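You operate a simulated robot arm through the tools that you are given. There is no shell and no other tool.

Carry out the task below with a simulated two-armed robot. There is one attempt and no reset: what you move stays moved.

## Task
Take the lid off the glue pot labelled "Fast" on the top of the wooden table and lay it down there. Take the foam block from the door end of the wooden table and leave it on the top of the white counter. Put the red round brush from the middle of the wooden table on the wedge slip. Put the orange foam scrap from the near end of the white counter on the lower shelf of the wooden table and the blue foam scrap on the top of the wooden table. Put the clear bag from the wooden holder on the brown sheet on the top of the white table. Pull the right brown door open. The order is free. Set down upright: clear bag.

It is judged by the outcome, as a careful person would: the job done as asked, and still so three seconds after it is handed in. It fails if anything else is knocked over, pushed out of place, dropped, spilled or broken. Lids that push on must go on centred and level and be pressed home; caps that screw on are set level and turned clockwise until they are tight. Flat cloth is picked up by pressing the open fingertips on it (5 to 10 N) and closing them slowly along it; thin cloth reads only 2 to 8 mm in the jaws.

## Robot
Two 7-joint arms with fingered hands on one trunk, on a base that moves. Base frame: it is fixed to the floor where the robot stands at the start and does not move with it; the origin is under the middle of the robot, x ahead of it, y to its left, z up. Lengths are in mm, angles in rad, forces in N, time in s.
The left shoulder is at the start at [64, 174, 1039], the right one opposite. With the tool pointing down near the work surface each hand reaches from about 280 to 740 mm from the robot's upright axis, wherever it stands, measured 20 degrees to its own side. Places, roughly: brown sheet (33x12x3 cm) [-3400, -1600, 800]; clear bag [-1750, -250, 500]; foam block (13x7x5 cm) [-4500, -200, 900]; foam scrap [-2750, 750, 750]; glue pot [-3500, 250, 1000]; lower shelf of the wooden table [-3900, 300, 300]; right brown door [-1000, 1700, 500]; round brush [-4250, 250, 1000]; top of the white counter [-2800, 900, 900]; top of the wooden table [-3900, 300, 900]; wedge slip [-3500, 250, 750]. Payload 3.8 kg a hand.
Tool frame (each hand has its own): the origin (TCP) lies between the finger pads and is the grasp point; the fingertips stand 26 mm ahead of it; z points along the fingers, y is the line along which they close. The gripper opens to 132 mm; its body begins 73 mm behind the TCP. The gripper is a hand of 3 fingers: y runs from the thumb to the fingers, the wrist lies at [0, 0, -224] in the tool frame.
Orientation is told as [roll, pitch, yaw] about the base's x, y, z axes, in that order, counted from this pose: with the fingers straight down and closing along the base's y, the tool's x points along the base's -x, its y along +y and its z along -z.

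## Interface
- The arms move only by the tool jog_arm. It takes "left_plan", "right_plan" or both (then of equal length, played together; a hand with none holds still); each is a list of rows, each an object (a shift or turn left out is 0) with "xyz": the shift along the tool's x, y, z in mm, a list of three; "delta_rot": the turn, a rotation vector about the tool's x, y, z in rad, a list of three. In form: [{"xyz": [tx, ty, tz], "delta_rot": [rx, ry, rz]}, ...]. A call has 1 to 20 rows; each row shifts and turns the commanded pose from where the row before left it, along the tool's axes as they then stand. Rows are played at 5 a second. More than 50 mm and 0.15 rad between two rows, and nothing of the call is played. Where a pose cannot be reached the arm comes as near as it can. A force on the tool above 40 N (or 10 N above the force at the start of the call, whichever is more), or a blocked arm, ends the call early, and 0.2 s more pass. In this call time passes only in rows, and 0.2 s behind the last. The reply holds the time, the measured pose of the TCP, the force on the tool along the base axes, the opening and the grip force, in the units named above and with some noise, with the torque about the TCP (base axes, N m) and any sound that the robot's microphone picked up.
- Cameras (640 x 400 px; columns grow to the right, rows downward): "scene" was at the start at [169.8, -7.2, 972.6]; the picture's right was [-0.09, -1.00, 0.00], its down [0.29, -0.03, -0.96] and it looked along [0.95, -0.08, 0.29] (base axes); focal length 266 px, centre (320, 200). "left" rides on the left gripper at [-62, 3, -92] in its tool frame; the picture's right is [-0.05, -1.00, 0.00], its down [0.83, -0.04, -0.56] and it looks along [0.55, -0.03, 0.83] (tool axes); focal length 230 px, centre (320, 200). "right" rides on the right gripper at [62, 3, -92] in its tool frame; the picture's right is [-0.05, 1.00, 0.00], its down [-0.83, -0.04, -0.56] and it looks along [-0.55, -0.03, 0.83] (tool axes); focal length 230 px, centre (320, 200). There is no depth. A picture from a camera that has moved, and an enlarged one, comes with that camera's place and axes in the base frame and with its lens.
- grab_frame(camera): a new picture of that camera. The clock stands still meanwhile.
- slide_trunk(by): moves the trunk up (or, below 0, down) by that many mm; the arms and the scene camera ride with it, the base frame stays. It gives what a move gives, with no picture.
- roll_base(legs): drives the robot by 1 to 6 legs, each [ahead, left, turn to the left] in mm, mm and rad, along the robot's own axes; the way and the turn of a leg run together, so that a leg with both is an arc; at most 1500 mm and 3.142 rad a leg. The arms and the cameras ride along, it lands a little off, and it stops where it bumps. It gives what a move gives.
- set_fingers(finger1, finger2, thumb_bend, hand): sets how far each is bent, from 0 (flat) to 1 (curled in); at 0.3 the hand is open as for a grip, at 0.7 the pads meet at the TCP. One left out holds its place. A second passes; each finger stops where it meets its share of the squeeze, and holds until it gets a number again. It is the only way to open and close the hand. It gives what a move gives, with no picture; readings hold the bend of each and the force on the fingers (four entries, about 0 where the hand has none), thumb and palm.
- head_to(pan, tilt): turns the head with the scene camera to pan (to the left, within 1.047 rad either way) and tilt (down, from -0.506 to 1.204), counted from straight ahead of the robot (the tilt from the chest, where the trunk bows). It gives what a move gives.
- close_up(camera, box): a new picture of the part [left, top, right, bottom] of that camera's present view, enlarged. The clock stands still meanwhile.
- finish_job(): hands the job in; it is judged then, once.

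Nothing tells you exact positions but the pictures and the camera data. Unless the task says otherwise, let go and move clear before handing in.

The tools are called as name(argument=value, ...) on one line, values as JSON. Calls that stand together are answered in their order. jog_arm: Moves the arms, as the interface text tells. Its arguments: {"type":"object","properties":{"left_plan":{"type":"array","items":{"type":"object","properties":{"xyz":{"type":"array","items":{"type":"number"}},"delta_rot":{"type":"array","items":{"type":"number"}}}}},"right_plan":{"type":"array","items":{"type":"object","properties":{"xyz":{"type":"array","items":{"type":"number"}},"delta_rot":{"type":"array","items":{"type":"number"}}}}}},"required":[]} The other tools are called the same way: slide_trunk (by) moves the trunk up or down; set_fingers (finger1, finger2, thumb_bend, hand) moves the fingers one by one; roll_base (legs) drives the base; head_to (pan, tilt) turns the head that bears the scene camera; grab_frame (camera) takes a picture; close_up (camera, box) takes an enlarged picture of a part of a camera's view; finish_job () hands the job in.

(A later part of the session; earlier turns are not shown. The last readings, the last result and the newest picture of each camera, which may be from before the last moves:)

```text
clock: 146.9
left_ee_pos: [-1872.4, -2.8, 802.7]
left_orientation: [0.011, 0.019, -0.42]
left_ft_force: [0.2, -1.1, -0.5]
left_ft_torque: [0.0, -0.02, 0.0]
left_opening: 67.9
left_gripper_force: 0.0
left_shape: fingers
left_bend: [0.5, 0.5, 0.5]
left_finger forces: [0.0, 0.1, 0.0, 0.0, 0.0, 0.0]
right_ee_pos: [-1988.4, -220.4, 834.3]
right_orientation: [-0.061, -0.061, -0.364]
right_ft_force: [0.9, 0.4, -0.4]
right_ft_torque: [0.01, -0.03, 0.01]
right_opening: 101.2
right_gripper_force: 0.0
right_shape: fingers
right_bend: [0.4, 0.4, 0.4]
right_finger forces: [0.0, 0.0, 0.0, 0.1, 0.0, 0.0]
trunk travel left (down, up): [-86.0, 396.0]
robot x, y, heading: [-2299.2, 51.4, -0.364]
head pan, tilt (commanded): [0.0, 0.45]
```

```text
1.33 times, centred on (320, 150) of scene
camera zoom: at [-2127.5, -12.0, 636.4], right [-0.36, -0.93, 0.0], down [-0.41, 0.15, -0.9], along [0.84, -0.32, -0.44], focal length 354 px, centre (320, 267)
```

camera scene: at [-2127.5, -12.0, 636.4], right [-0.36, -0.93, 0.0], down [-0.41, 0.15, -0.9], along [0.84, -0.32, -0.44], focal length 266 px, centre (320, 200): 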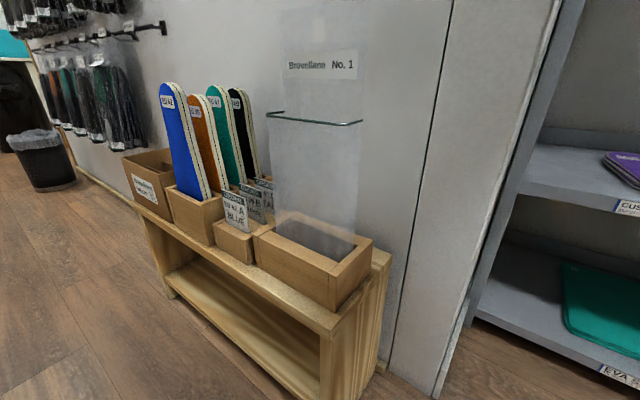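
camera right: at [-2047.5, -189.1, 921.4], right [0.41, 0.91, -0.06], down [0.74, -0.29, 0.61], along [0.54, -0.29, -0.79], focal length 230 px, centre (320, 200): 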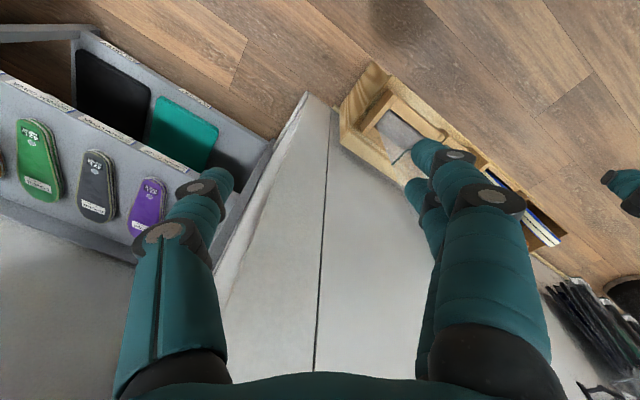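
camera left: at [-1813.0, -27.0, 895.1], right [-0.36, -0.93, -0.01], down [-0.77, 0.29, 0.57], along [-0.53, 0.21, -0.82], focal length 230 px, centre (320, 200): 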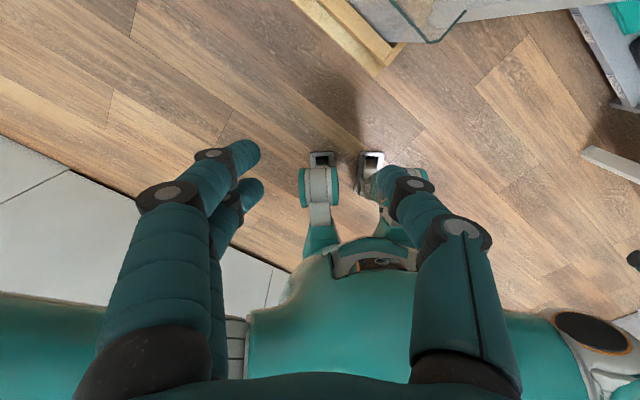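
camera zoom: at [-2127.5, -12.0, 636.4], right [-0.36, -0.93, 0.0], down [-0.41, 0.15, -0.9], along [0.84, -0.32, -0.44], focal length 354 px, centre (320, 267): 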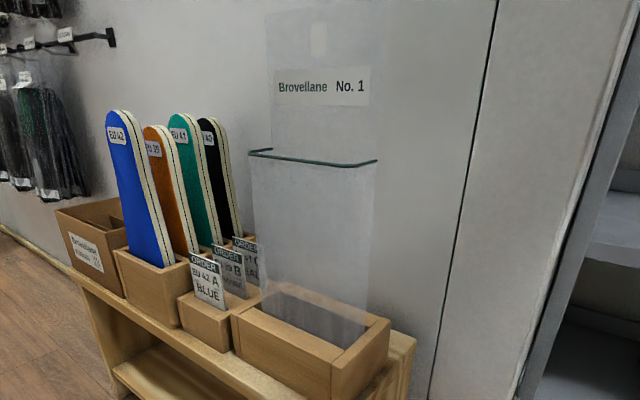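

The pouch's header panel ("Brovellane No. 1") rises above its rim to about z 700, so I'll pinch that header from above. I open the left hand, turn it so it closes across the sheet, and bring it over the pouch.

set_fingers(hand="left", finger1=0.3, finger2=0.3, thumb_bend=0.3)

jog_arm(left_plan=[{"delta_rot": [0, 0, -0.136]}, {"delta_rot": [0, 0, -0.136]}, {"delta_rot": [0, 0, -0.136]}, {"delta_rot": [0, 0, -0.136]}, {"delta_rot": [0, 0, -0.136]}, {"delta_rot": [0, 0, -0.136]}, {"delta_rot": [0, 0, -0.136]}, {"xyz": [3, -40, 0]}, {"xyz": [3, -40, 0]}, {"xyz": [3, -40, 0]}, {"xyz": [2, -37, 0]}])

grab_frame(camera="scene")

grab_frame(camera="left")

grab_frame(camera="right")

```text
clock: 147.9
left_ee_pos: [-1872.6, -3.0, 803.4]
left_orientation: [0.01, 0.019, -0.42]
left_ft_force: [-0.3, -0.4, 0.4]
left_ft_torque: [0.0, 0.01, -0.03]
left_opening: 133.6
left_gripper_force: 0.0
left_shape: fingers
left_bend: [0.3, 0.3, 0.3]
left_finger forces: [0.0, 0.0, 0.0, 0.0, 0.1, 0.0]
right_ee_pos: [-1988.2, -219.8, 833.8]
right_orientation: [-0.061, -0.061, -0.363]
right_ft_force: [-0.4, 1.0, 0.6]
right_ft_torque: [-0.01, -0.01, -0.01]
right_opening: 101.3
right_gripper_force: 0.0
right_shape: fingers
right_bend: [0.4, 0.4, 0.4]
right_finger forces: [0.0, 0.0, 0.1, 0.0, 0.0, 0.0]
trunk travel left (down, up): [-86.0, 396.0]
robot x, y, heading: [-2295.6, 54.9, -0.363]
head pan, tilt (commanded): [0.0, 0.45]
```

```text
clock: 150.3
left_ee_pos: [-1800.5, -145.2, 799.5]
left_orientation: [0.02, 0.002, 0.531]
left_ft_force: [0.5, -0.5, 0.2]
left_ft_torque: [0.04, -0.03, 0.01]
left_opening: 134.0
left_gripper_force: 0.0
left_shape: fingers
left_bend: [0.3, 0.3, 0.3]
left_finger forces: [0.0, 0.0, 0.0, 0.0, 0.0, 0.0]
right_ee_pos: [-1988.7, -219.7, 833.6]
right_orientation: [-0.06, -0.061, -0.364]
right_ft_force: [-0.3, -0.1, -0.2]
right_ft_torque: [0.0, 0.0, 0.0]
right_opening: 101.3
right_gripper_force: 0.0
right_shape: fingers
right_bend: [0.4, 0.4, 0.4]
right_finger forces: [0.1, 0.0, 0.1, 0.0, 0.0, 0.0]
trunk travel left (down, up): [-86.0, 396.0]
robot x, y, heading: [-2298.5, 54.5, -0.36]
head pan, tilt (commanded): [0.0, 0.45]
```

```text
taken
camera scene: at [-2127.6, -12.2, 636.3], right [-0.36, -0.93, 0.0], down [-0.41, 0.16, -0.9], along [0.84, -0.32, -0.44], focal length 266 px, centre (320, 200)
```

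scene: 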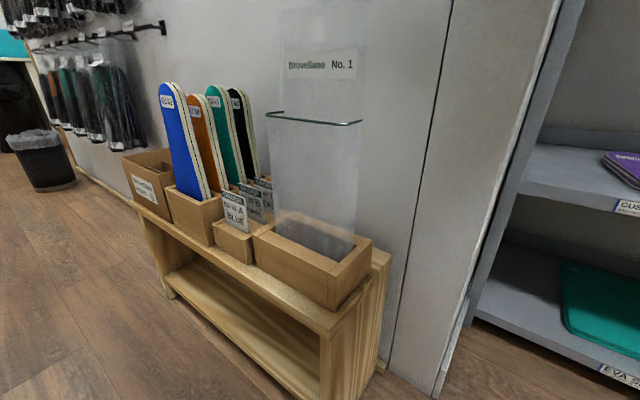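

```text
taken
camera left: at [-1748.2, -113.6, 890.7], right [0.55, -0.83, -0.02], down [-0.69, -0.47, 0.56], along [-0.47, -0.29, -0.83], focal length 230 px, centre (320, 200)
```

left: 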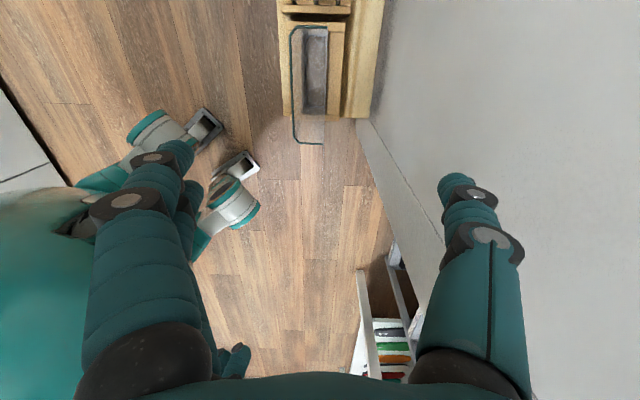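

```text
taken
camera right: at [-2047.4, -189.4, 921.4], right [0.41, 0.91, -0.06], down [0.74, -0.29, 0.61], along [0.54, -0.29, -0.79], focal length 230 px, centre (320, 200)
```

right: 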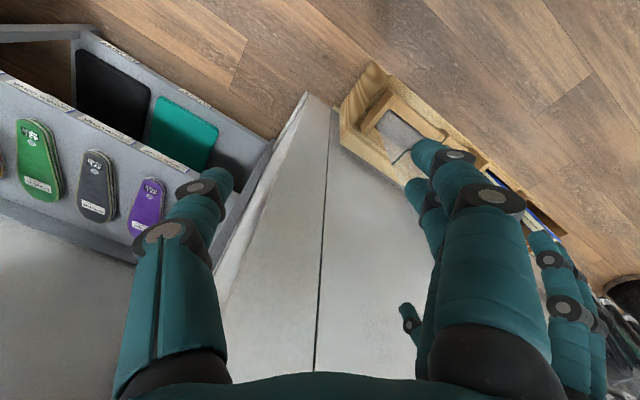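

The hand is centred over the pouch with the header sheet between thumb (wall side) and fingers. I lower it to the header.

jog_arm(left_plan=[{"xyz": [-8, 0, 48]}, {"xyz": [0, -2, 48]}, {"xyz": [0, 0, 46]}])

grab_frame(camera="scene")

grab_frame(camera="left")

```text
clock: 151.1
left_ee_pos: [-1795.4, -140.2, 656.3]
left_orientation: [0.02, 0.001, 0.53]
left_ft_force: [0.0, 0.2, -0.7]
left_ft_torque: [-0.01, 0.02, -0.01]
left_opening: 134.0
left_gripper_force: 0.1
left_shape: fingers
left_bend: [0.3, 0.3, 0.3]
left_finger forces: [0.0, 0.1, 0.0, 0.0, 0.0, 0.1]
right_ee_pos: [-1989.3, -220.6, 834.3]
right_orientation: [-0.06, -0.06, -0.362]
right_ft_force: [-0.5, -0.2, -0.5]
right_ft_torque: [0.0, -0.03, 0.02]
right_opening: 101.3
right_gripper_force: 0.1
right_shape: fingers
right_bend: [0.4, 0.4, 0.4]
right_finger forces: [0.0, 0.0, 0.1, 0.0, 0.0, 0.0]
trunk travel left (down, up): [-86.0, 396.0]
robot x, y, heading: [-2297.3, 53.0, -0.362]
head pan, tilt (commanded): [0.0, 0.45]
```

```text
taken
camera scene: at [-2127.4, -12.0, 636.3], right [-0.36, -0.93, 0.0], down [-0.41, 0.16, -0.9], along [0.84, -0.32, -0.44], focal length 266 px, centre (320, 200)
```

scene: 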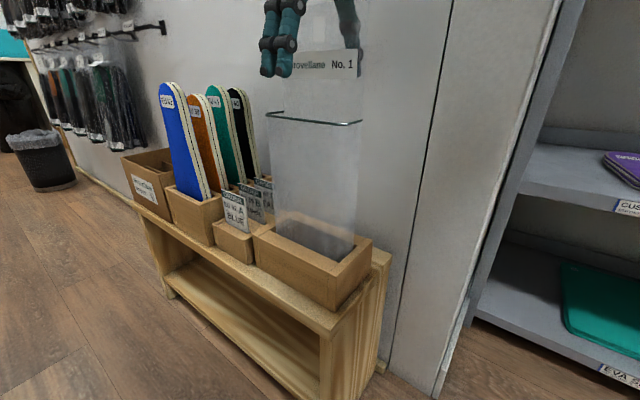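

```text
taken
camera left: at [-1741.6, -108.8, 748.5], right [0.55, -0.83, -0.02], down [-0.69, -0.47, 0.56], along [-0.47, -0.29, -0.83], focal length 230 px, centre (320, 200)
```

left: 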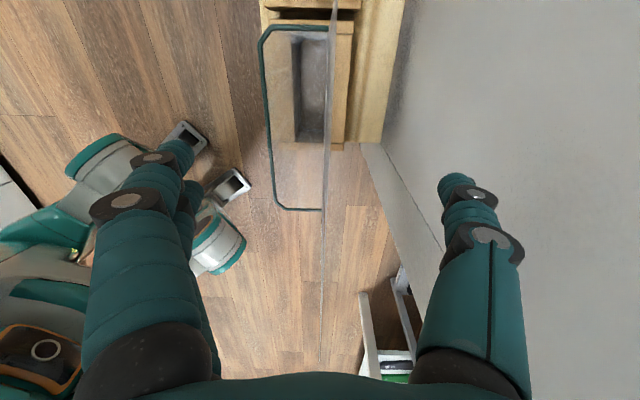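

The header sheet stands edge-on, centred between the fingers. I close the left hand on it.

set_fingers(hand="left", finger1=0.74, finger2=0.74, thumb_bend=0.74)

grab_frame(camera="left")

grab_frame(camera="scene")

```text
clock: 152.1
left_ee_pos: [-1795.5, -141.3, 657.8]
left_orientation: [0.021, 0.002, 0.529]
left_ft_force: [-0.2, 0.1, 0.5]
left_ft_torque: [0.02, 0.01, -0.02]
left_opening: 4.8
left_gripper_force: 6.8
left_shape: fingers
left_bend: [0.72, 0.72, 0.71]
left_finger forces: [3.6, 3.6, 0.1, 0.1, 7.2, 0.0]
right_ee_pos: [-1988.7, -220.0, 834.2]
right_orientation: [-0.061, -0.06, -0.363]
right_ft_force: [-0.2, 0.0, 0.5]
right_ft_torque: [-0.01, -0.02, 0.0]
right_opening: 101.2
right_gripper_force: 0.1
right_shape: fingers
right_bend: [0.4, 0.4, 0.4]
right_finger forces: [0.0, 0.1, 0.0, 0.0, 0.1, 0.1]
trunk travel left (down, up): [-86.0, 396.0]
robot x, y, heading: [-2298.6, 54.1, -0.363]
head pan, tilt (commanded): [0.0, 0.45]
```

```text
taken
camera left: at [-1741.7, -108.8, 749.1], right [0.55, -0.83, -0.02], down [-0.69, -0.47, 0.56], along [-0.47, -0.29, -0.83], focal length 230 px, centre (320, 200)
```

left: 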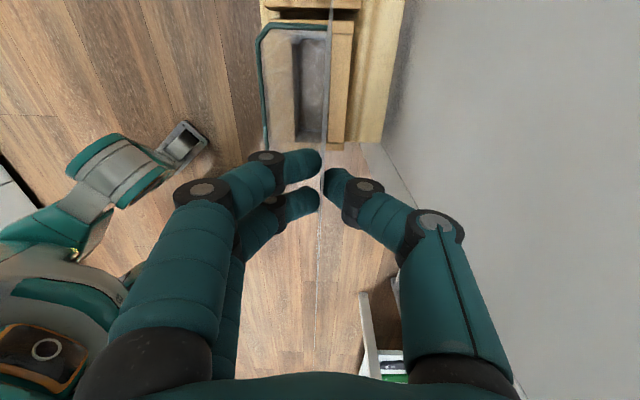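

```text
taken
camera scene: at [-2127.6, -12.0, 636.4], right [-0.36, -0.93, 0.0], down [-0.41, 0.16, -0.9], along [0.84, -0.32, -0.44], focal length 266 px, centre (320, 200)
```

scene: 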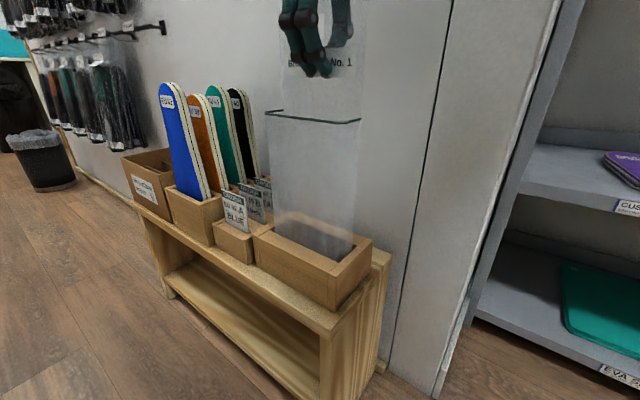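

The header is held (4.8 mm, ~7 N). I lift it straight up a little and check.

jog_arm(left_plan=[{"xyz": [0, 0, -20]}, {"xyz": [0, 0, -30]}, {"xyz": [0, 0, -40]}])

grab_frame(camera="scene")

```text
clock: 152.9
left_ee_pos: [-1795.3, -140.4, 746.4]
left_orientation: [0.02, 0.002, 0.531]
left_ft_force: [0.1, -0.4, -0.6]
left_ft_torque: [0.0, 0.0, 0.0]
left_opening: 4.7
left_gripper_force: 7.6
left_shape: fingers
left_bend: [0.72, 0.72, 0.71]
left_finger forces: [3.6, 3.5, 0.0, 0.0, 7.2, 0.0]
right_ee_pos: [-1988.2, -220.6, 834.5]
right_orientation: [-0.062, -0.061, -0.363]
right_ft_force: [0.1, 0.5, 0.9]
right_ft_torque: [-0.02, -0.01, -0.01]
right_opening: 101.2
right_gripper_force: 0.0
right_shape: fingers
right_bend: [0.4, 0.4, 0.4]
right_finger forces: [0.1, 0.0, 0.1, 0.1, 0.0, 0.1]
trunk travel left (down, up): [-86.0, 396.0]
robot x, y, heading: [-2303.0, 56.1, -0.363]
head pan, tilt (commanded): [0.0, 0.45]
```

```text
taken
camera scene: at [-2127.7, -12.0, 636.4], right [-0.36, -0.93, 0.0], down [-0.41, 0.16, -0.9], along [0.84, -0.32, -0.44], focal length 266 px, centre (320, 200)
```

scene: 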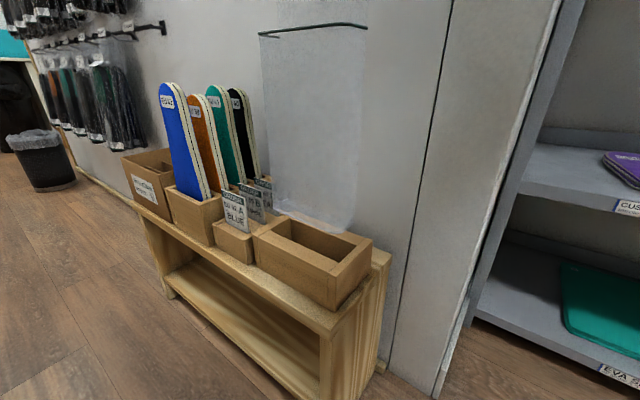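

The pouch is out of the box. I raise it a bit more, then pull it away from the wall along +V before turning.

jog_arm(left_plan=[{"xyz": [0, 0, -30]}, {"xyz": [0, 0, -30]}, {"xyz": [0, 35, -5]}, {"xyz": [0, 35, 0]}, {"xyz": [0, 35, 0]}, {"xyz": [0, 35, 0]}])

grab_frame(camera="scene")

grab_frame(camera="left")

```text
clock: 154.3
left_ee_pos: [-1866.3, -19.5, 816.5]
left_orientation: [0.022, 0.002, 0.533]
left_ft_force: [0.3, -0.4, -0.9]
left_ft_torque: [-0.02, -0.02, 0.02]
left_opening: 4.6
left_gripper_force: 6.8
left_shape: fingers
left_bend: [0.72, 0.72, 0.71]
left_finger forces: [3.5, 3.6, 0.0, 0.1, 7.0, 0.1]
right_ee_pos: [-1988.1, -219.3, 833.5]
right_orientation: [-0.062, -0.061, -0.363]
right_ft_force: [0.3, 0.0, 0.3]
right_ft_torque: [-0.01, 0.01, -0.01]
right_opening: 101.4
right_gripper_force: 0.1
right_shape: fingers
right_bend: [0.4, 0.4, 0.4]
right_finger forces: [0.0, 0.0, 0.0, 0.0, 0.0, 0.1]
trunk travel left (down, up): [-86.0, 396.0]
robot x, y, heading: [-2297.6, 52.1, -0.367]
head pan, tilt (commanded): [0.0, 0.45]
```

```text
taken
camera scene: at [-2127.6, -11.9, 636.4], right [-0.36, -0.93, 0.0], down [-0.41, 0.16, -0.9], along [0.84, -0.32, -0.44], focal length 266 px, centre (320, 200)
```

scene: 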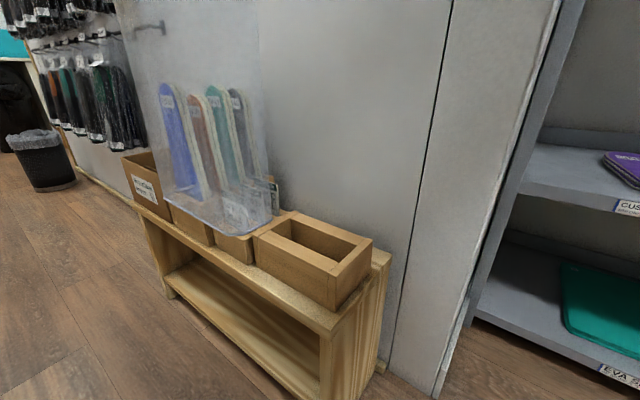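

```text
taken
camera left: at [-1812.5, 11.9, 909.0], right [0.55, -0.83, -0.02], down [-0.69, -0.47, 0.56], along [-0.47, -0.29, -0.83], focal length 230 px, centre (320, 200)
```

left: 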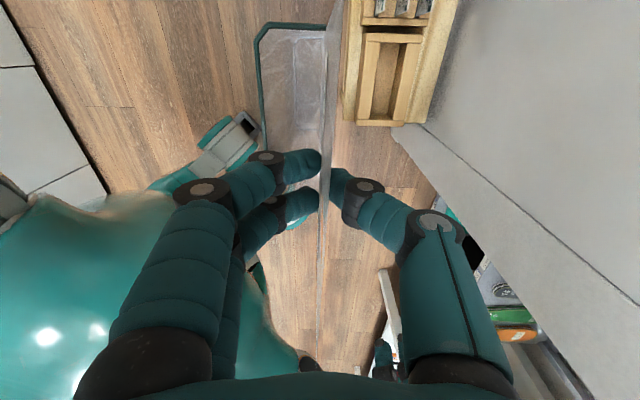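

The pouch hangs free. I back away from the partition, raise the trunk, and turn to face the white table side to find the brown sheet.

roll_base(legs=[[-311, -370, 0]])

slide_trunk(by=300)

roll_base(legs=[[-40, 0, -0.67]])

head_to(pan=-0.5, tilt=0.4)

grab_frame(camera="scene")

grab_frame(camera="left")

grab_frame(camera="right")

```text
clock: 158.2
left_ee_pos: [-2292.8, -260.3, 817.4]
left_orientation: [0.019, 0.004, 0.514]
left_ft_force: [0.0, -0.2, -0.9]
left_ft_torque: [0.02, 0.02, -0.01]
left_opening: 4.6
left_gripper_force: 7.0
left_shape: fingers
left_bend: [0.72, 0.72, 0.71]
left_finger forces: [3.6, 3.6, 0.0, 0.1, 7.1, 0.1]
right_ee_pos: [-2420.3, -456.9, 833.4]
right_orientation: [-0.062, -0.059, -0.378]
right_ft_force: [0.3, 0.0, -0.1]
right_ft_torque: [-0.02, -0.03, -0.03]
right_opening: 101.2
right_gripper_force: 0.0
right_shape: fingers
right_bend: [0.4, 0.4, 0.4]
right_finger forces: [0.0, 0.1, 0.0, 0.0, 0.1, 0.1]
trunk travel left (down, up): [-86.0, 396.0]
robot x, y, heading: [-2729.1, -181.6, -0.379]
head pan, tilt (commanded): [0.0, 0.45]
```

```text
clock: 161.2
left_ee_pos: [-2293.9, -261.5, 1116.3]
left_orientation: [0.021, 0.001, 0.516]
left_ft_force: [0.7, -0.5, -0.1]
left_ft_torque: [-0.02, 0.01, -0.03]
left_opening: 4.9
left_gripper_force: 7.3
left_shape: fingers
left_bend: [0.72, 0.72, 0.71]
left_finger forces: [3.6, 3.6, 0.1, 0.1, 7.1, 0.1]
right_ee_pos: [-2432.6, -453.9, 1159.7]
right_orientation: [-0.058, -0.136, -0.382]
right_ft_force: [0.0, -0.2, -0.2]
right_ft_torque: [-0.04, -0.01, -0.04]
right_opening: 101.1
right_gripper_force: 0.2
right_shape: fingers
right_bend: [0.4, 0.4, 0.4]
right_finger forces: [0.0, 0.0, 0.1, 0.1, 0.0, 0.1]
trunk travel left (down, up): [-386.0, 96.0]
robot x, y, heading: [-2726.2, -181.1, -0.38]
head pan, tilt (commanded): [0.0, 0.45]
```

```text
clock: 163.4
left_ee_pos: [-2467.6, -487.2, 1117.0]
left_orientation: [0.021, 0.001, -0.159]
left_ft_force: [0.1, 0.4, -0.5]
left_ft_torque: [-0.01, -0.01, -0.01]
left_opening: 4.6
left_gripper_force: 7.0
left_shape: fingers
left_bend: [0.72, 0.72, 0.71]
left_finger forces: [3.5, 3.4, 0.0, 0.0, 7.1, 0.1]
right_ee_pos: [-2697.5, -551.4, 1160.0]
right_orientation: [-0.056, -0.134, -1.056]
right_ft_force: [0.2, -0.2, 1.0]
right_ft_torque: [-0.02, -0.03, -0.03]
right_opening: 101.2
right_gripper_force: 0.0
right_shape: fingers
right_bend: [0.4, 0.4, 0.4]
right_finger forces: [0.1, 0.0, 0.0, 0.0, 0.0, 0.0]
trunk travel left (down, up): [-386.0, 96.0]
robot x, y, heading: [-2755.2, -155.3, -1.055]
head pan, tilt (commanded): [0.0, 0.45]
```

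```text
clock: 164.3
left_ee_pos: [-2469.5, -487.7, 1118.0]
left_orientation: [0.022, 0.003, -0.159]
left_ft_force: [0.6, 0.4, -1.1]
left_ft_torque: [-0.03, -0.01, -0.06]
left_opening: 4.8
left_gripper_force: 7.3
left_shape: fingers
left_bend: [0.72, 0.72, 0.71]
left_finger forces: [3.6, 3.4, 0.0, 0.0, 7.0, 0.0]
right_ee_pos: [-2697.4, -551.1, 1160.7]
right_orientation: [-0.056, -0.135, -1.057]
right_ft_force: [0.1, 0.7, 0.1]
right_ft_torque: [0.0, -0.03, 0.0]
right_opening: 101.5
right_gripper_force: 0.1
right_shape: fingers
right_bend: [0.4, 0.4, 0.4]
right_finger forces: [0.0, 0.0, 0.1, 0.0, 0.0, 0.1]
trunk travel left (down, up): [-386.0, 96.0]
robot x, y, heading: [-2754.1, -154.5, -1.057]
head pan, tilt (commanded): [-0.499, 0.4]
```

```text
taken
camera scene: at [-2706.0, -330.6, 950.3], right [-1.0, -0.02, 0.0], down [-0.01, 0.39, -0.92], along [0.02, -0.92, -0.39], focal length 266 px, centre (320, 200)
```

scene: 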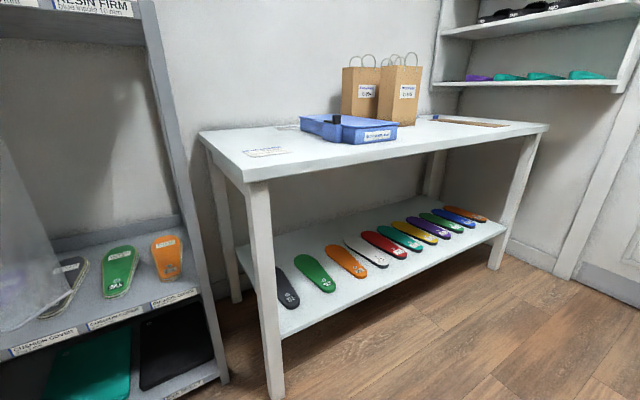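

```text
taken
camera left: at [-2406.6, -495.8, 1208.9], right [-0.11, -0.99, -0.02], down [-0.83, 0.08, 0.56], along [-0.55, 0.08, -0.83], focal length 230 px, centre (320, 200)
```

left: 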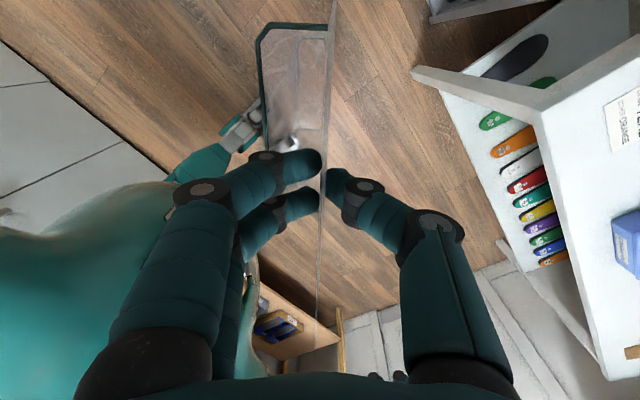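

```text
taken
camera right: at [-2726.2, -483.9, 1241.6], right [0.9, 0.44, -0.05], down [0.36, -0.66, 0.66], along [0.26, -0.61, -0.75], focal length 230 px, centre (320, 200)
```

right: 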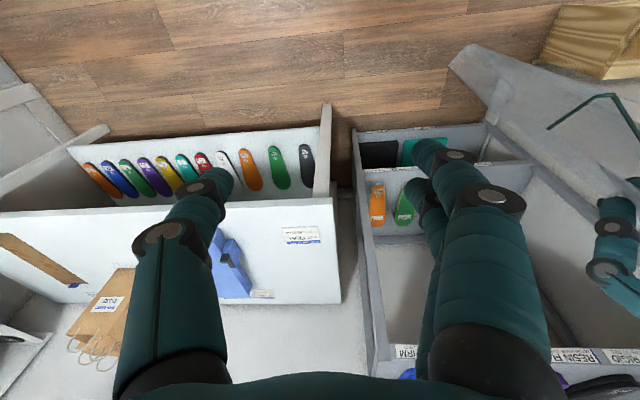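

The brown sheet lies at the door end of the white table, running mostly front-to-back, around (-3390, -1650). I raise the trunk so the pouch clears the tabletop, turn to a diagonal stance and drive toward it.

slide_trunk(by=92)

roll_base(legs=[[0, 0, -0.858], [888, -500, 0]])

head_to(pan=0.3, tilt=0.5)

grab_frame(camera="scene")

grab_frame(camera="right")

grab_frame(camera="left")

```text
clock: 165.6
left_ee_pos: [-2467.4, -487.5, 1207.0]
left_orientation: [0.026, 0.004, -0.158]
left_ft_force: [0.3, -1.4, -1.4]
left_ft_torque: [0.07, 0.03, 0.02]
left_opening: 4.7
left_gripper_force: 7.1
left_shape: fingers
left_bend: [0.72, 0.72, 0.71]
left_finger forces: [3.5, 3.5, 0.0, 0.1, 7.0, 0.0]
right_ee_pos: [-2740.5, -478.8, 1347.1]
right_orientation: [-0.053, -0.422, -1.06]
right_ft_force: [0.0, -0.7, 0.6]
right_ft_torque: [0.01, 0.03, 0.02]
right_opening: 101.3
right_gripper_force: 0.0
right_shape: fingers
right_bend: [0.4, 0.4, 0.4]
right_finger forces: [0.0, 0.1, 0.0, 0.0, 0.1, 0.0]
trunk travel left (down, up): [-478.0, 4.0]
robot x, y, heading: [-2753.2, -155.7, -1.056]
head pan, tilt (commanded): [-0.499, 0.4]
```

```text
clock: 173.0
left_ee_pos: [-3584.0, -1249.6, 1208.6]
left_orientation: [0.02, 0.002, -1.02]
left_ft_force: [-0.5, -0.1, -1.3]
left_ft_torque: [-0.01, 0.03, -0.01]
left_opening: 4.6
left_gripper_force: 6.5
left_shape: fingers
left_bend: [0.72, 0.72, 0.71]
left_finger forces: [3.4, 3.4, 0.0, 0.0, 6.7, 0.1]
right_ee_pos: [-3754.7, -1037.0, 1346.4]
right_orientation: [-0.053, -0.422, -1.924]
right_ft_force: [-0.1, -0.5, 0.1]
right_ft_torque: [-0.02, 0.01, 0.0]
right_opening: 101.5
right_gripper_force: 0.2
right_shape: fingers
right_bend: [0.4, 0.4, 0.4]
right_finger forces: [0.0, 0.0, 0.0, 0.0, 0.1, 0.1]
trunk travel left (down, up): [-478.0, 4.0]
robot x, y, heading: [-3523.2, -814.1, -1.92]
head pan, tilt (commanded): [-0.499, 0.4]
```

```text
clock: 174.2
left_ee_pos: [-3584.4, -1248.9, 1208.7]
left_orientation: [0.02, 0.002, -1.021]
left_ft_force: [-0.5, 0.3, -0.5]
left_ft_torque: [0.03, 0.02, -0.01]
left_opening: 4.4
left_gripper_force: 6.4
left_shape: fingers
left_bend: [0.72, 0.72, 0.71]
left_finger forces: [3.4, 3.3, 0.0, 0.0, 6.8, 0.1]
right_ee_pos: [-3756.0, -1036.4, 1347.8]
right_orientation: [-0.051, -0.424, -1.924]
right_ft_force: [0.3, 0.4, 0.7]
right_ft_torque: [0.0, 0.03, -0.02]
right_opening: 101.3
right_gripper_force: 0.1
right_shape: fingers
right_bend: [0.4, 0.4, 0.4]
right_finger forces: [0.1, 0.0, 0.1, 0.0, 0.0, 0.0]
trunk travel left (down, up): [-478.0, 4.0]
robot x, y, heading: [-3519.9, -815.6, -1.919]
head pan, tilt (commanded): [0.3, 0.499]
```

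```text
taken
camera scene: at [-3559.5, -1007.9, 1064.1], right [-1.0, 0.05, 0.0], down [0.02, 0.48, -0.88], along [-0.04, -0.88, -0.48], focal length 266 px, centre (320, 200)
```

scene: 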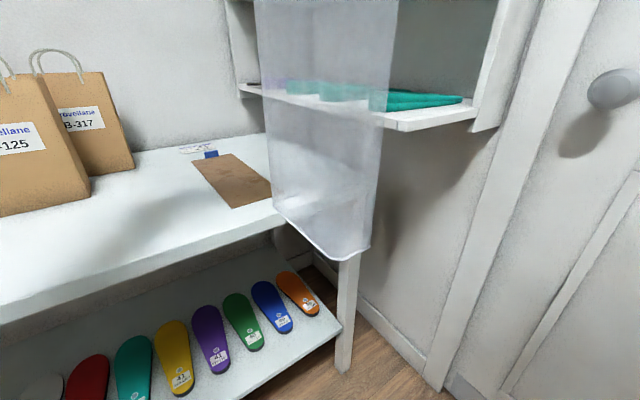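

```text
taken
camera right: at [-3714.5, -953.0, 1405.2], right [0.91, -0.41, -0.03], down [-0.2, -0.49, 0.85], along [-0.36, -0.77, -0.53], focal length 230 px, centre (320, 200)
```

right: 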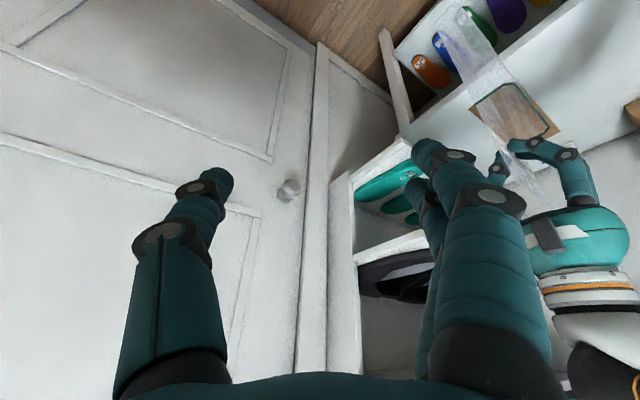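

```text
taken
camera left: at [-3550.9, -1301.9, 1300.9], right [-0.82, -0.57, -0.02], down [-0.48, 0.68, 0.56], along [-0.3, 0.47, -0.83], focal length 230 px, centre (320, 200)
```

left: 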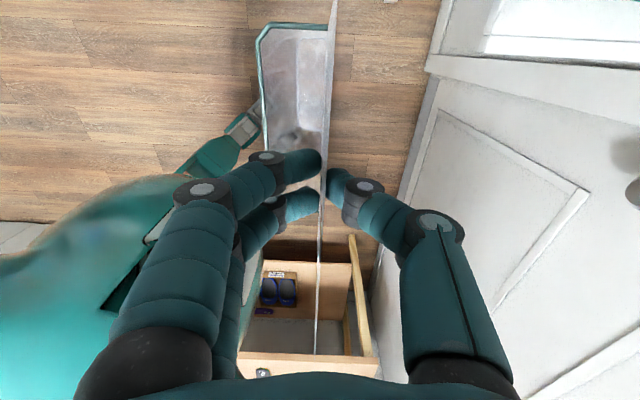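

The brown sheet runs front-to-back on the table's door end, centre about (-3386, -1602), top near z 820. I roll in diagonally, then reach over it with the pouch, keeping its base above the table.

roll_base(legs=[[171, 177, 0]])

jog_arm(left_plan=[{"xyz": [-40, -3, 0]}, {"xyz": [-40, -3, 0]}, {"xyz": [-40, -3, 0]}])

grab_frame(camera="scene")

grab_frame(camera="left")

grab_frame(camera="right")

```text
clock: 176.3
left_ee_pos: [-3477.7, -1465.2, 1209.0]
left_orientation: [0.02, 0.001, -1.017]
left_ft_force: [0.0, 0.6, -0.5]
left_ft_torque: [-0.03, 0.04, 0.0]
left_opening: 4.7
left_gripper_force: 7.3
left_shape: fingers
left_bend: [0.72, 0.72, 0.71]
left_finger forces: [3.3, 3.5, 0.0, 0.1, 6.8, 0.1]
right_ee_pos: [-3649.1, -1254.4, 1347.3]
right_orientation: [-0.054, -0.423, -1.92]
right_ft_force: [0.5, -0.1, -0.2]
right_ft_torque: [0.04, 0.05, -0.03]
right_opening: 101.2
right_gripper_force: 0.0
right_shape: fingers
right_bend: [0.4, 0.4, 0.4]
right_finger forces: [0.0, 0.0, 0.0, 0.0, 0.0, 0.0]
trunk travel left (down, up): [-478.0, 4.0]
robot x, y, heading: [-3416.4, -1031.3, -1.91]
head pan, tilt (commanded): [0.3, 0.499]
```

```text
clock: 177.1
left_ee_pos: [-3421.1, -1574.5, 1207.8]
left_orientation: [0.021, 0.005, -1.019]
left_ft_force: [-0.8, 0.3, 0.4]
left_ft_torque: [-0.01, 0.03, -0.01]
left_opening: 4.5
left_gripper_force: 7.6
left_shape: fingers
left_bend: [0.72, 0.72, 0.71]
left_finger forces: [3.6, 3.4, 0.0, 0.0, 6.9, 0.1]
right_ee_pos: [-3649.3, -1253.8, 1347.8]
right_orientation: [-0.053, -0.424, -1.921]
right_ft_force: [-0.2, -0.1, 0.0]
right_ft_torque: [-0.01, 0.01, 0.0]
right_opening: 101.4
right_gripper_force: 0.0
right_shape: fingers
right_bend: [0.4, 0.4, 0.4]
right_finger forces: [0.1, 0.1, 0.0, 0.0, 0.1, 0.0]
trunk travel left (down, up): [-478.0, 4.0]
robot x, y, heading: [-3413.5, -1031.8, -1.914]
head pan, tilt (commanded): [0.3, 0.499]
```

```text
taken
camera scene: at [-3453.4, -1224.7, 1064.0], right [-1.0, 0.04, 0.0], down [0.02, 0.48, -0.88], along [-0.04, -0.88, -0.48], focal length 266 px, centre (320, 200)
```

scene: 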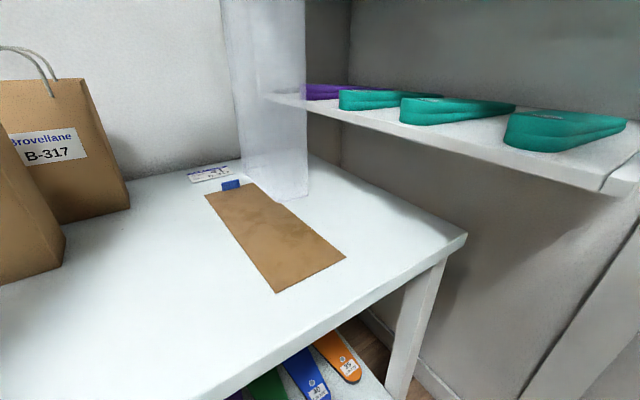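

```text
taken
camera left: at [-3387.2, -1626.7, 1299.7], right [-0.82, -0.57, -0.02], down [-0.48, 0.68, 0.56], along [-0.3, 0.47, -0.83], focal length 230 px, centre (320, 200)
```

left: 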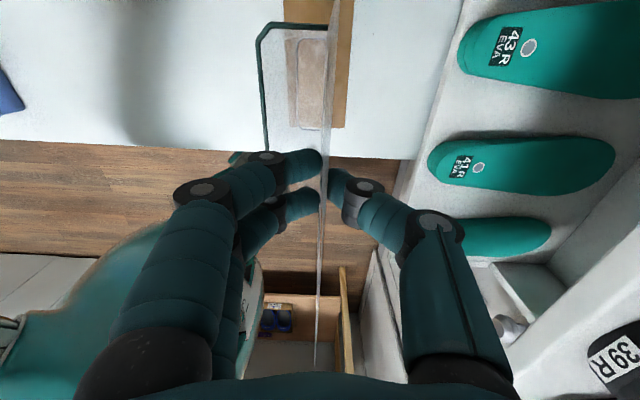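

```text
taken
camera right: at [-3608.7, -1170.4, 1405.2], right [0.91, -0.41, -0.03], down [-0.19, -0.49, 0.85], along [-0.36, -0.77, -0.53], focal length 230 px, centre (320, 200)
```

right: 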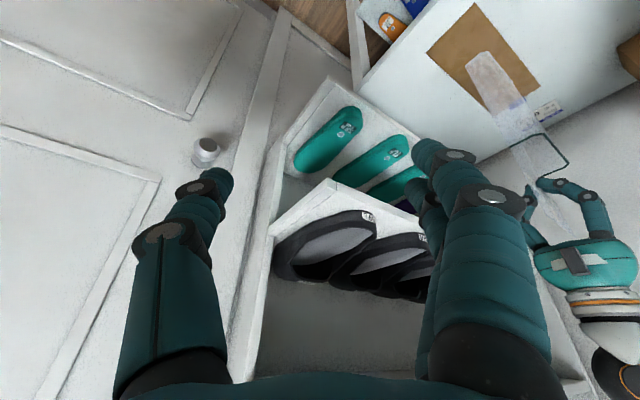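

The sheet is fully visible: it spans about U −3787…−3670, V 140…472, with the table near z 796. I centre the pouch over it a bit more and lower it carefully.

jog_arm(left_plan=[{"xyz": [-35, 2, 0]}, {"xyz": [0, 0, 25]}, {"xyz": [0, 0, 25]}, {"xyz": [0, 0, 15]}])

grab_frame(camera="scene")

close_up(camera="scene", box=[180, 100, 380, 300])

```text
clock: 178.1
left_ee_pos: [-3401.3, -1599.9, 1143.4]
left_orientation: [0.02, 0.003, -1.018]
left_ft_force: [-0.7, 0.2, -0.1]
left_ft_torque: [-0.03, 0.01, -0.02]
left_opening: 4.5
left_gripper_force: 7.1
left_shape: fingers
left_bend: [0.72, 0.72, 0.71]
left_finger forces: [3.4, 3.3, 0.1, 0.1, 6.9, 0.0]
right_ee_pos: [-3648.7, -1254.6, 1348.2]
right_orientation: [-0.052, -0.424, -1.919]
right_ft_force: [0.3, 0.1, -0.8]
right_ft_torque: [0.01, 0.0, -0.01]
right_opening: 101.1
right_gripper_force: 0.1
right_shape: fingers
right_bend: [0.4, 0.4, 0.4]
right_finger forces: [0.0, 0.1, 0.1, 0.1, 0.0, 0.0]
trunk travel left (down, up): [-478.0, 4.0]
robot x, y, heading: [-3411.6, -1031.0, -1.912]
head pan, tilt (commanded): [0.3, 0.499]
```

```text
taken
camera scene: at [-3453.5, -1224.5, 1064.1], right [-1.0, 0.04, 0.0], down [0.02, 0.48, -0.88], along [-0.04, -0.88, -0.48], focal length 266 px, centre (320, 200)
```

scene: 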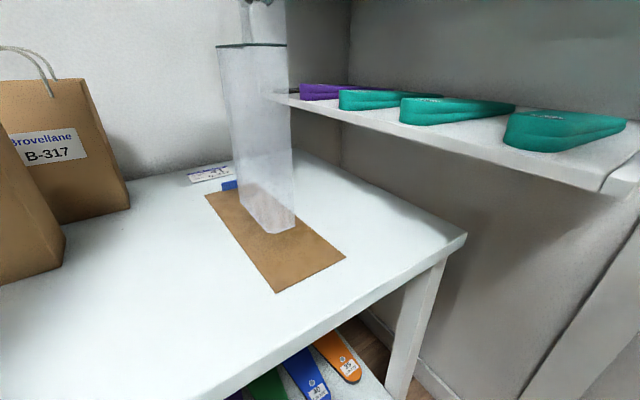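

```text
2.00 times, centred on (280, 200) of scene
camera zoom: at [-3453.5, -1224.5, 1064.1], right [-1.0, 0.04, 0.0], down [0.02, 0.48, -0.88], along [-0.04, -0.88, -0.48], focal length 532 px, centre (400, 200)
```

zoom: 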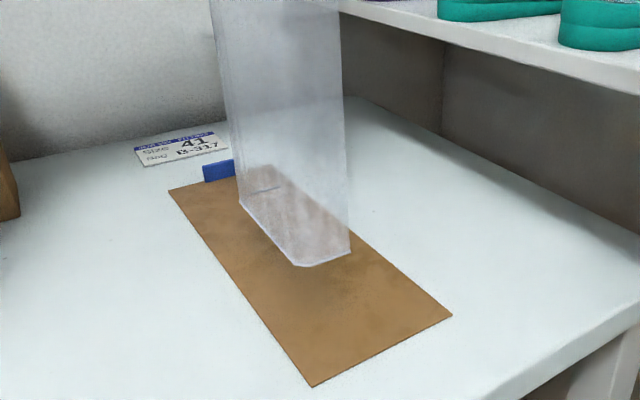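

The pouch's base is centred over the sheet, about 25 mm above it. Lowering in small steps until it touches.

jog_arm(left_plan=[{"xyz": [0, 0, 7]}, {"xyz": [0, 0, 6]}, {"xyz": [0, 0, 5]}])

close_up(camera="scene", box=[180, 100, 380, 300])

```text
clock: 178.9
left_ee_pos: [-3401.9, -1601.1, 1125.2]
left_orientation: [0.021, 0.003, -1.018]
left_ft_force: [0.2, -0.7, 0.0]
left_ft_torque: [-0.04, 0.02, 0.01]
left_opening: 4.4
left_gripper_force: 6.8
left_shape: fingers
left_bend: [0.72, 0.72, 0.71]
left_finger forces: [3.5, 3.4, 0.1, 0.0, 7.0, 0.1]
right_ee_pos: [-3649.1, -1254.5, 1348.7]
right_orientation: [-0.052, -0.424, -1.919]
right_ft_force: [-1.3, -0.9, -0.1]
right_ft_torque: [0.0, 0.0, -0.01]
right_opening: 101.2
right_gripper_force: 0.1
right_shape: fingers
right_bend: [0.4, 0.4, 0.4]
right_finger forces: [0.0, 0.1, 0.0, 0.1, 0.1, 0.0]
trunk travel left (down, up): [-478.0, 4.0]
robot x, y, heading: [-3411.7, -1030.7, -1.912]
head pan, tilt (commanded): [0.3, 0.499]
```

```text
2.00 times, centred on (280, 200) of scene
camera zoom: at [-3453.5, -1224.4, 1064.1], right [-1.0, 0.04, 0.0], down [0.02, 0.48, -0.88], along [-0.04, -0.88, -0.48], focal length 532 px, centre (400, 200)
```

zoom: 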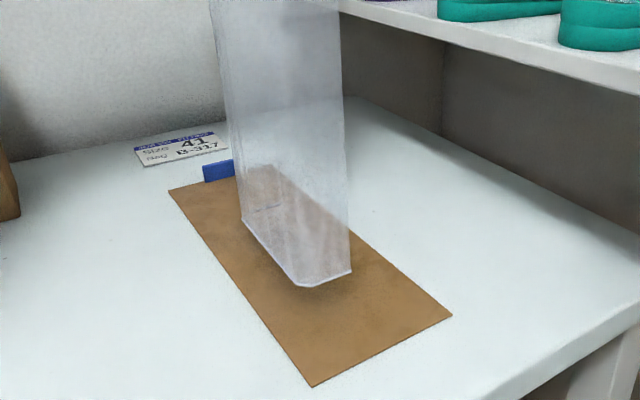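

jog_arm(left_plan=[{"xyz": [0, 0, 4]}, {"xyz": [0, 0, 4]}])

jog_arm(left_plan=[{"xyz": [0, 0, 3]}])

close_up(camera="scene", box=[180, 100, 380, 300])

```text
clock: 179.5
left_ee_pos: [-3400.6, -1601.2, 1116.8]
left_orientation: [0.022, 0.003, -1.016]
left_ft_force: [-0.5, 0.3, -0.6]
left_ft_torque: [0.0, 0.04, 0.02]
left_opening: 4.5
left_gripper_force: 6.7
left_shape: fingers
left_bend: [0.72, 0.72, 0.71]
left_finger forces: [3.4, 3.4, 0.0, 0.0, 6.9, 0.0]
right_ee_pos: [-3648.5, -1254.3, 1348.0]
right_orientation: [-0.053, -0.425, -1.92]
right_ft_force: [0.6, -0.3, -0.3]
right_ft_torque: [0.0, -0.01, -0.01]
right_opening: 101.2
right_gripper_force: 0.1
right_shape: fingers
right_bend: [0.4, 0.4, 0.4]
right_finger forces: [0.0, 0.0, 0.1, 0.0, 0.1, 0.0]
trunk travel left (down, up): [-478.0, 4.0]
robot x, y, heading: [-3412.8, -1031.9, -1.914]
head pan, tilt (commanded): [0.3, 0.499]
```

```text
clock: 179.9
left_ee_pos: [-3400.9, -1600.1, 1113.9]
left_orientation: [0.021, 0.003, -1.017]
left_ft_force: [0.5, 0.2, -0.1]
left_ft_torque: [-0.02, 0.03, -0.01]
left_opening: 4.5
left_gripper_force: 7.0
left_shape: fingers
left_bend: [0.72, 0.72, 0.71]
left_finger forces: [3.4, 3.5, 0.1, 0.1, 6.9, 0.0]
right_ee_pos: [-3648.7, -1254.8, 1348.6]
right_orientation: [-0.053, -0.422, -1.919]
right_ft_force: [-0.4, -0.3, 0.0]
right_ft_torque: [0.02, 0.01, -0.04]
right_opening: 101.3
right_gripper_force: 0.1
right_shape: fingers
right_bend: [0.4, 0.4, 0.4]
right_finger forces: [0.1, 0.1, 0.0, 0.0, 0.0, 0.1]
trunk travel left (down, up): [-478.0, 4.0]
robot x, y, heading: [-3414.0, -1032.8, -1.918]
head pan, tilt (commanded): [0.3, 0.499]
```

```text
2.00 times, centred on (280, 200) of scene
camera zoom: at [-3453.5, -1224.4, 1064.1], right [-1.0, 0.04, 0.0], down [0.02, 0.48, -0.88], along [-0.04, -0.88, -0.48], focal length 532 px, centre (400, 200)
```

zoom: 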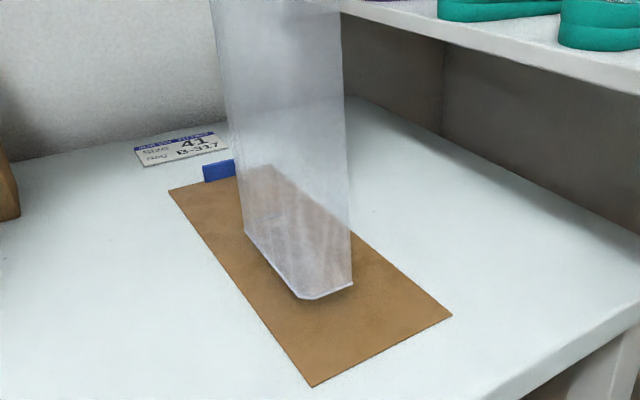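

jog_arm(left_plan=[{"xyz": [0, 0, 3]}, {"xyz": [0, 0, 3]}])

jog_arm(left_plan=[{"xyz": [0, 0, 3]}])

jog_arm(left_plan=[{"xyz": [0, 0, 3]}])

close_up(camera="scene", box=[180, 100, 380, 300])

```text
clock: 180.5
left_ee_pos: [-3402.0, -1600.4, 1108.6]
left_orientation: [0.02, 0.003, -1.017]
left_ft_force: [-0.3, 0.6, -0.2]
left_ft_torque: [-0.02, 0.01, -0.01]
left_opening: 4.6
left_gripper_force: 7.0
left_shape: fingers
left_bend: [0.72, 0.72, 0.71]
left_finger forces: [3.3, 3.5, 0.1, 0.0, 6.9, 0.1]
right_ee_pos: [-3649.9, -1254.0, 1348.0]
right_orientation: [-0.053, -0.424, -1.92]
right_ft_force: [0.6, -0.5, 0.3]
right_ft_torque: [0.0, 0.01, 0.01]
right_opening: 101.4
right_gripper_force: 0.1
right_shape: fingers
right_bend: [0.4, 0.4, 0.4]
right_finger forces: [0.1, 0.0, 0.0, 0.0, 0.2, 0.0]
trunk travel left (down, up): [-478.0, 4.0]
robot x, y, heading: [-3412.8, -1033.5, -1.91]
head pan, tilt (commanded): [0.3, 0.499]
```

```text
clock: 180.9
left_ee_pos: [-3401.2, -1600.0, 1104.4]
left_orientation: [0.02, 0.002, -1.016]
left_ft_force: [0.2, -0.7, 0.4]
left_ft_torque: [-0.02, 0.04, 0.04]
left_opening: 4.7
left_gripper_force: 6.8
left_shape: fingers
left_bend: [0.72, 0.72, 0.71]
left_finger forces: [3.4, 3.4, 0.0, 0.1, 6.8, 0.1]
right_ee_pos: [-3648.7, -1253.8, 1347.6]
right_orientation: [-0.054, -0.423, -1.919]
right_ft_force: [0.3, 0.8, -0.4]
right_ft_torque: [0.01, -0.01, 0.0]
right_opening: 101.1
right_gripper_force: 0.0
right_shape: fingers
right_bend: [0.4, 0.4, 0.4]
right_finger forces: [0.1, 0.1, 0.0, 0.1, 0.0, 0.0]
trunk travel left (down, up): [-478.0, 4.0]
robot x, y, heading: [-3409.9, -1030.9, -1.912]
head pan, tilt (commanded): [0.3, 0.499]
```

```text
clock: 181.3
left_ee_pos: [-3401.7, -1599.5, 1101.6]
left_orientation: [0.018, 0.002, -1.016]
left_ft_force: [-0.5, -0.4, 0.3]
left_ft_torque: [-0.01, 0.02, 0.0]
left_opening: 4.2
left_gripper_force: 6.9
left_shape: fingers
left_bend: [0.72, 0.72, 0.71]
left_finger forces: [3.5, 3.5, 0.2, 0.0, 7.1, 0.0]
right_ee_pos: [-3649.1, -1253.6, 1348.0]
right_orientation: [-0.053, -0.423, -1.92]
right_ft_force: [0.5, 0.1, -0.7]
right_ft_torque: [0.05, 0.01, -0.02]
right_opening: 101.3
right_gripper_force: 0.1
right_shape: fingers
right_bend: [0.4, 0.4, 0.4]
right_finger forces: [0.0, 0.1, 0.0, 0.0, 0.0, 0.0]
trunk travel left (down, up): [-478.0, 4.0]
robot x, y, heading: [-3411.8, -1029.5, -1.912]
head pan, tilt (commanded): [0.3, 0.499]
```

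```text
2.00 times, centred on (280, 200) of scene
camera zoom: at [-3453.5, -1224.3, 1064.2], right [-1.0, 0.04, 0.0], down [0.02, 0.48, -0.88], along [-0.04, -0.88, -0.48], focal length 532 px, centre (400, 200)
```

zoom: 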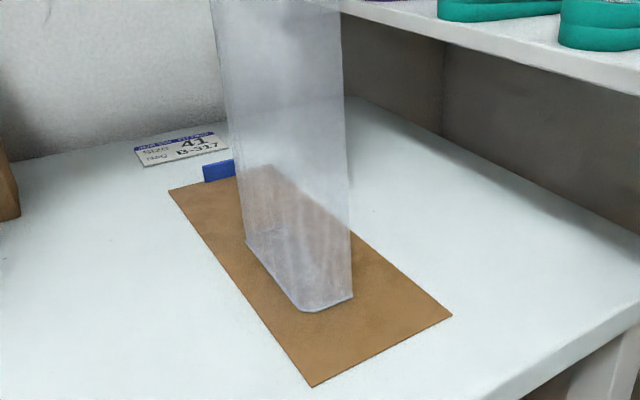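

jog_arm(left_plan=[{"xyz": [0, 0, 3]}])

close_up(camera="scene", box=[200, 180, 320, 280])

jog_arm(left_plan=[{"xyz": [0, 0, 3]}])

close_up(camera="scene", box=[200, 180, 320, 280])

```text
clock: 181.7
left_ee_pos: [-3401.4, -1600.1, 1101.7]
left_orientation: [0.019, -0.001, -1.017]
left_ft_force: [0.6, 0.0, 6.4]
left_ft_torque: [-0.02, 0.0, 0.05]
left_opening: 3.9
left_gripper_force: 8.7
left_shape: fingers
left_bend: [0.73, 0.73, 0.72]
left_finger forces: [4.3, 4.3, 0.0, 0.0, 8.5, 0.0]
right_ee_pos: [-3649.1, -1252.4, 1348.2]
right_orientation: [-0.053, -0.426, -1.921]
right_ft_force: [-0.2, 0.2, 0.4]
right_ft_torque: [0.01, -0.02, 0.0]
right_opening: 101.2
right_gripper_force: 0.0
right_shape: fingers
right_bend: [0.4, 0.4, 0.4]
right_finger forces: [0.0, 0.0, 0.0, 0.0, 0.0, 0.1]
trunk travel left (down, up): [-478.0, 4.0]
robot x, y, heading: [-3415.4, -1032.2, -1.914]
head pan, tilt (commanded): [0.3, 0.499]
```

```text
4.00 times, centred on (260, 230) of scene
camera zoom: at [-3453.4, -1223.9, 1064.5], right [-1.0, 0.04, 0.0], down [0.02, 0.48, -0.88], along [-0.04, -0.88, -0.48], focal length 1063 px, centre (560, 80)
```

zoom: 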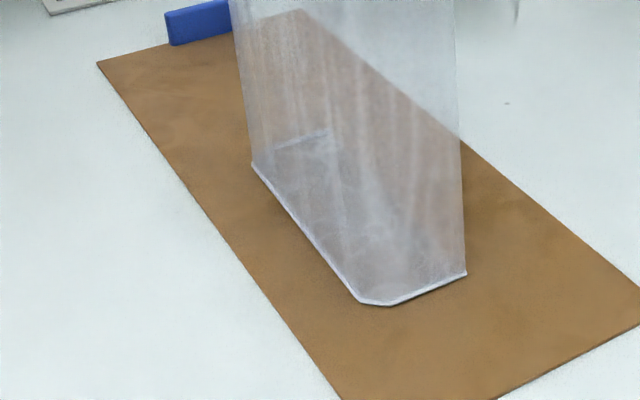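

```text
clock: 182.1
left_ee_pos: [-3401.2, -1599.0, 1094.7]
left_orientation: [0.022, 0.005, -1.02]
left_ft_force: [1.2, -1.2, 5.4]
left_ft_torque: [-0.09, -0.05, -0.03]
left_opening: 3.5
left_gripper_force: 6.8
left_shape: fingers
left_bend: [0.73, 0.73, 0.72]
left_finger forces: [3.4, 3.2, 0.0, 0.0, 6.6, 0.0]
right_ee_pos: [-3649.0, -1252.7, 1347.6]
right_orientation: [-0.053, -0.425, -1.92]
right_ft_force: [0.2, -0.2, 0.1]
right_ft_torque: [0.0, 0.0, 0.02]
right_opening: 101.3
right_gripper_force: 0.2
right_shape: fingers
right_bend: [0.4, 0.4, 0.4]
right_finger forces: [0.0, 0.0, 0.0, 0.0, 0.0, 0.0]
trunk travel left (down, up): [-478.0, 4.0]
robot x, y, heading: [-3409.1, -1032.4, -1.914]
head pan, tilt (commanded): [0.3, 0.499]
```

```text
4.00 times, centred on (260, 230) of scene
camera zoom: at [-3453.4, -1223.8, 1064.1], right [-1.0, 0.04, 0.0], down [0.02, 0.48, -0.88], along [-0.04, -0.88, -0.48], focal length 1063 px, centre (560, 80)
```

zoom: 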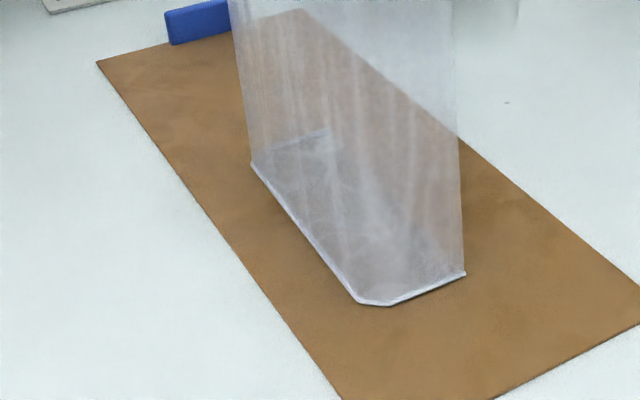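

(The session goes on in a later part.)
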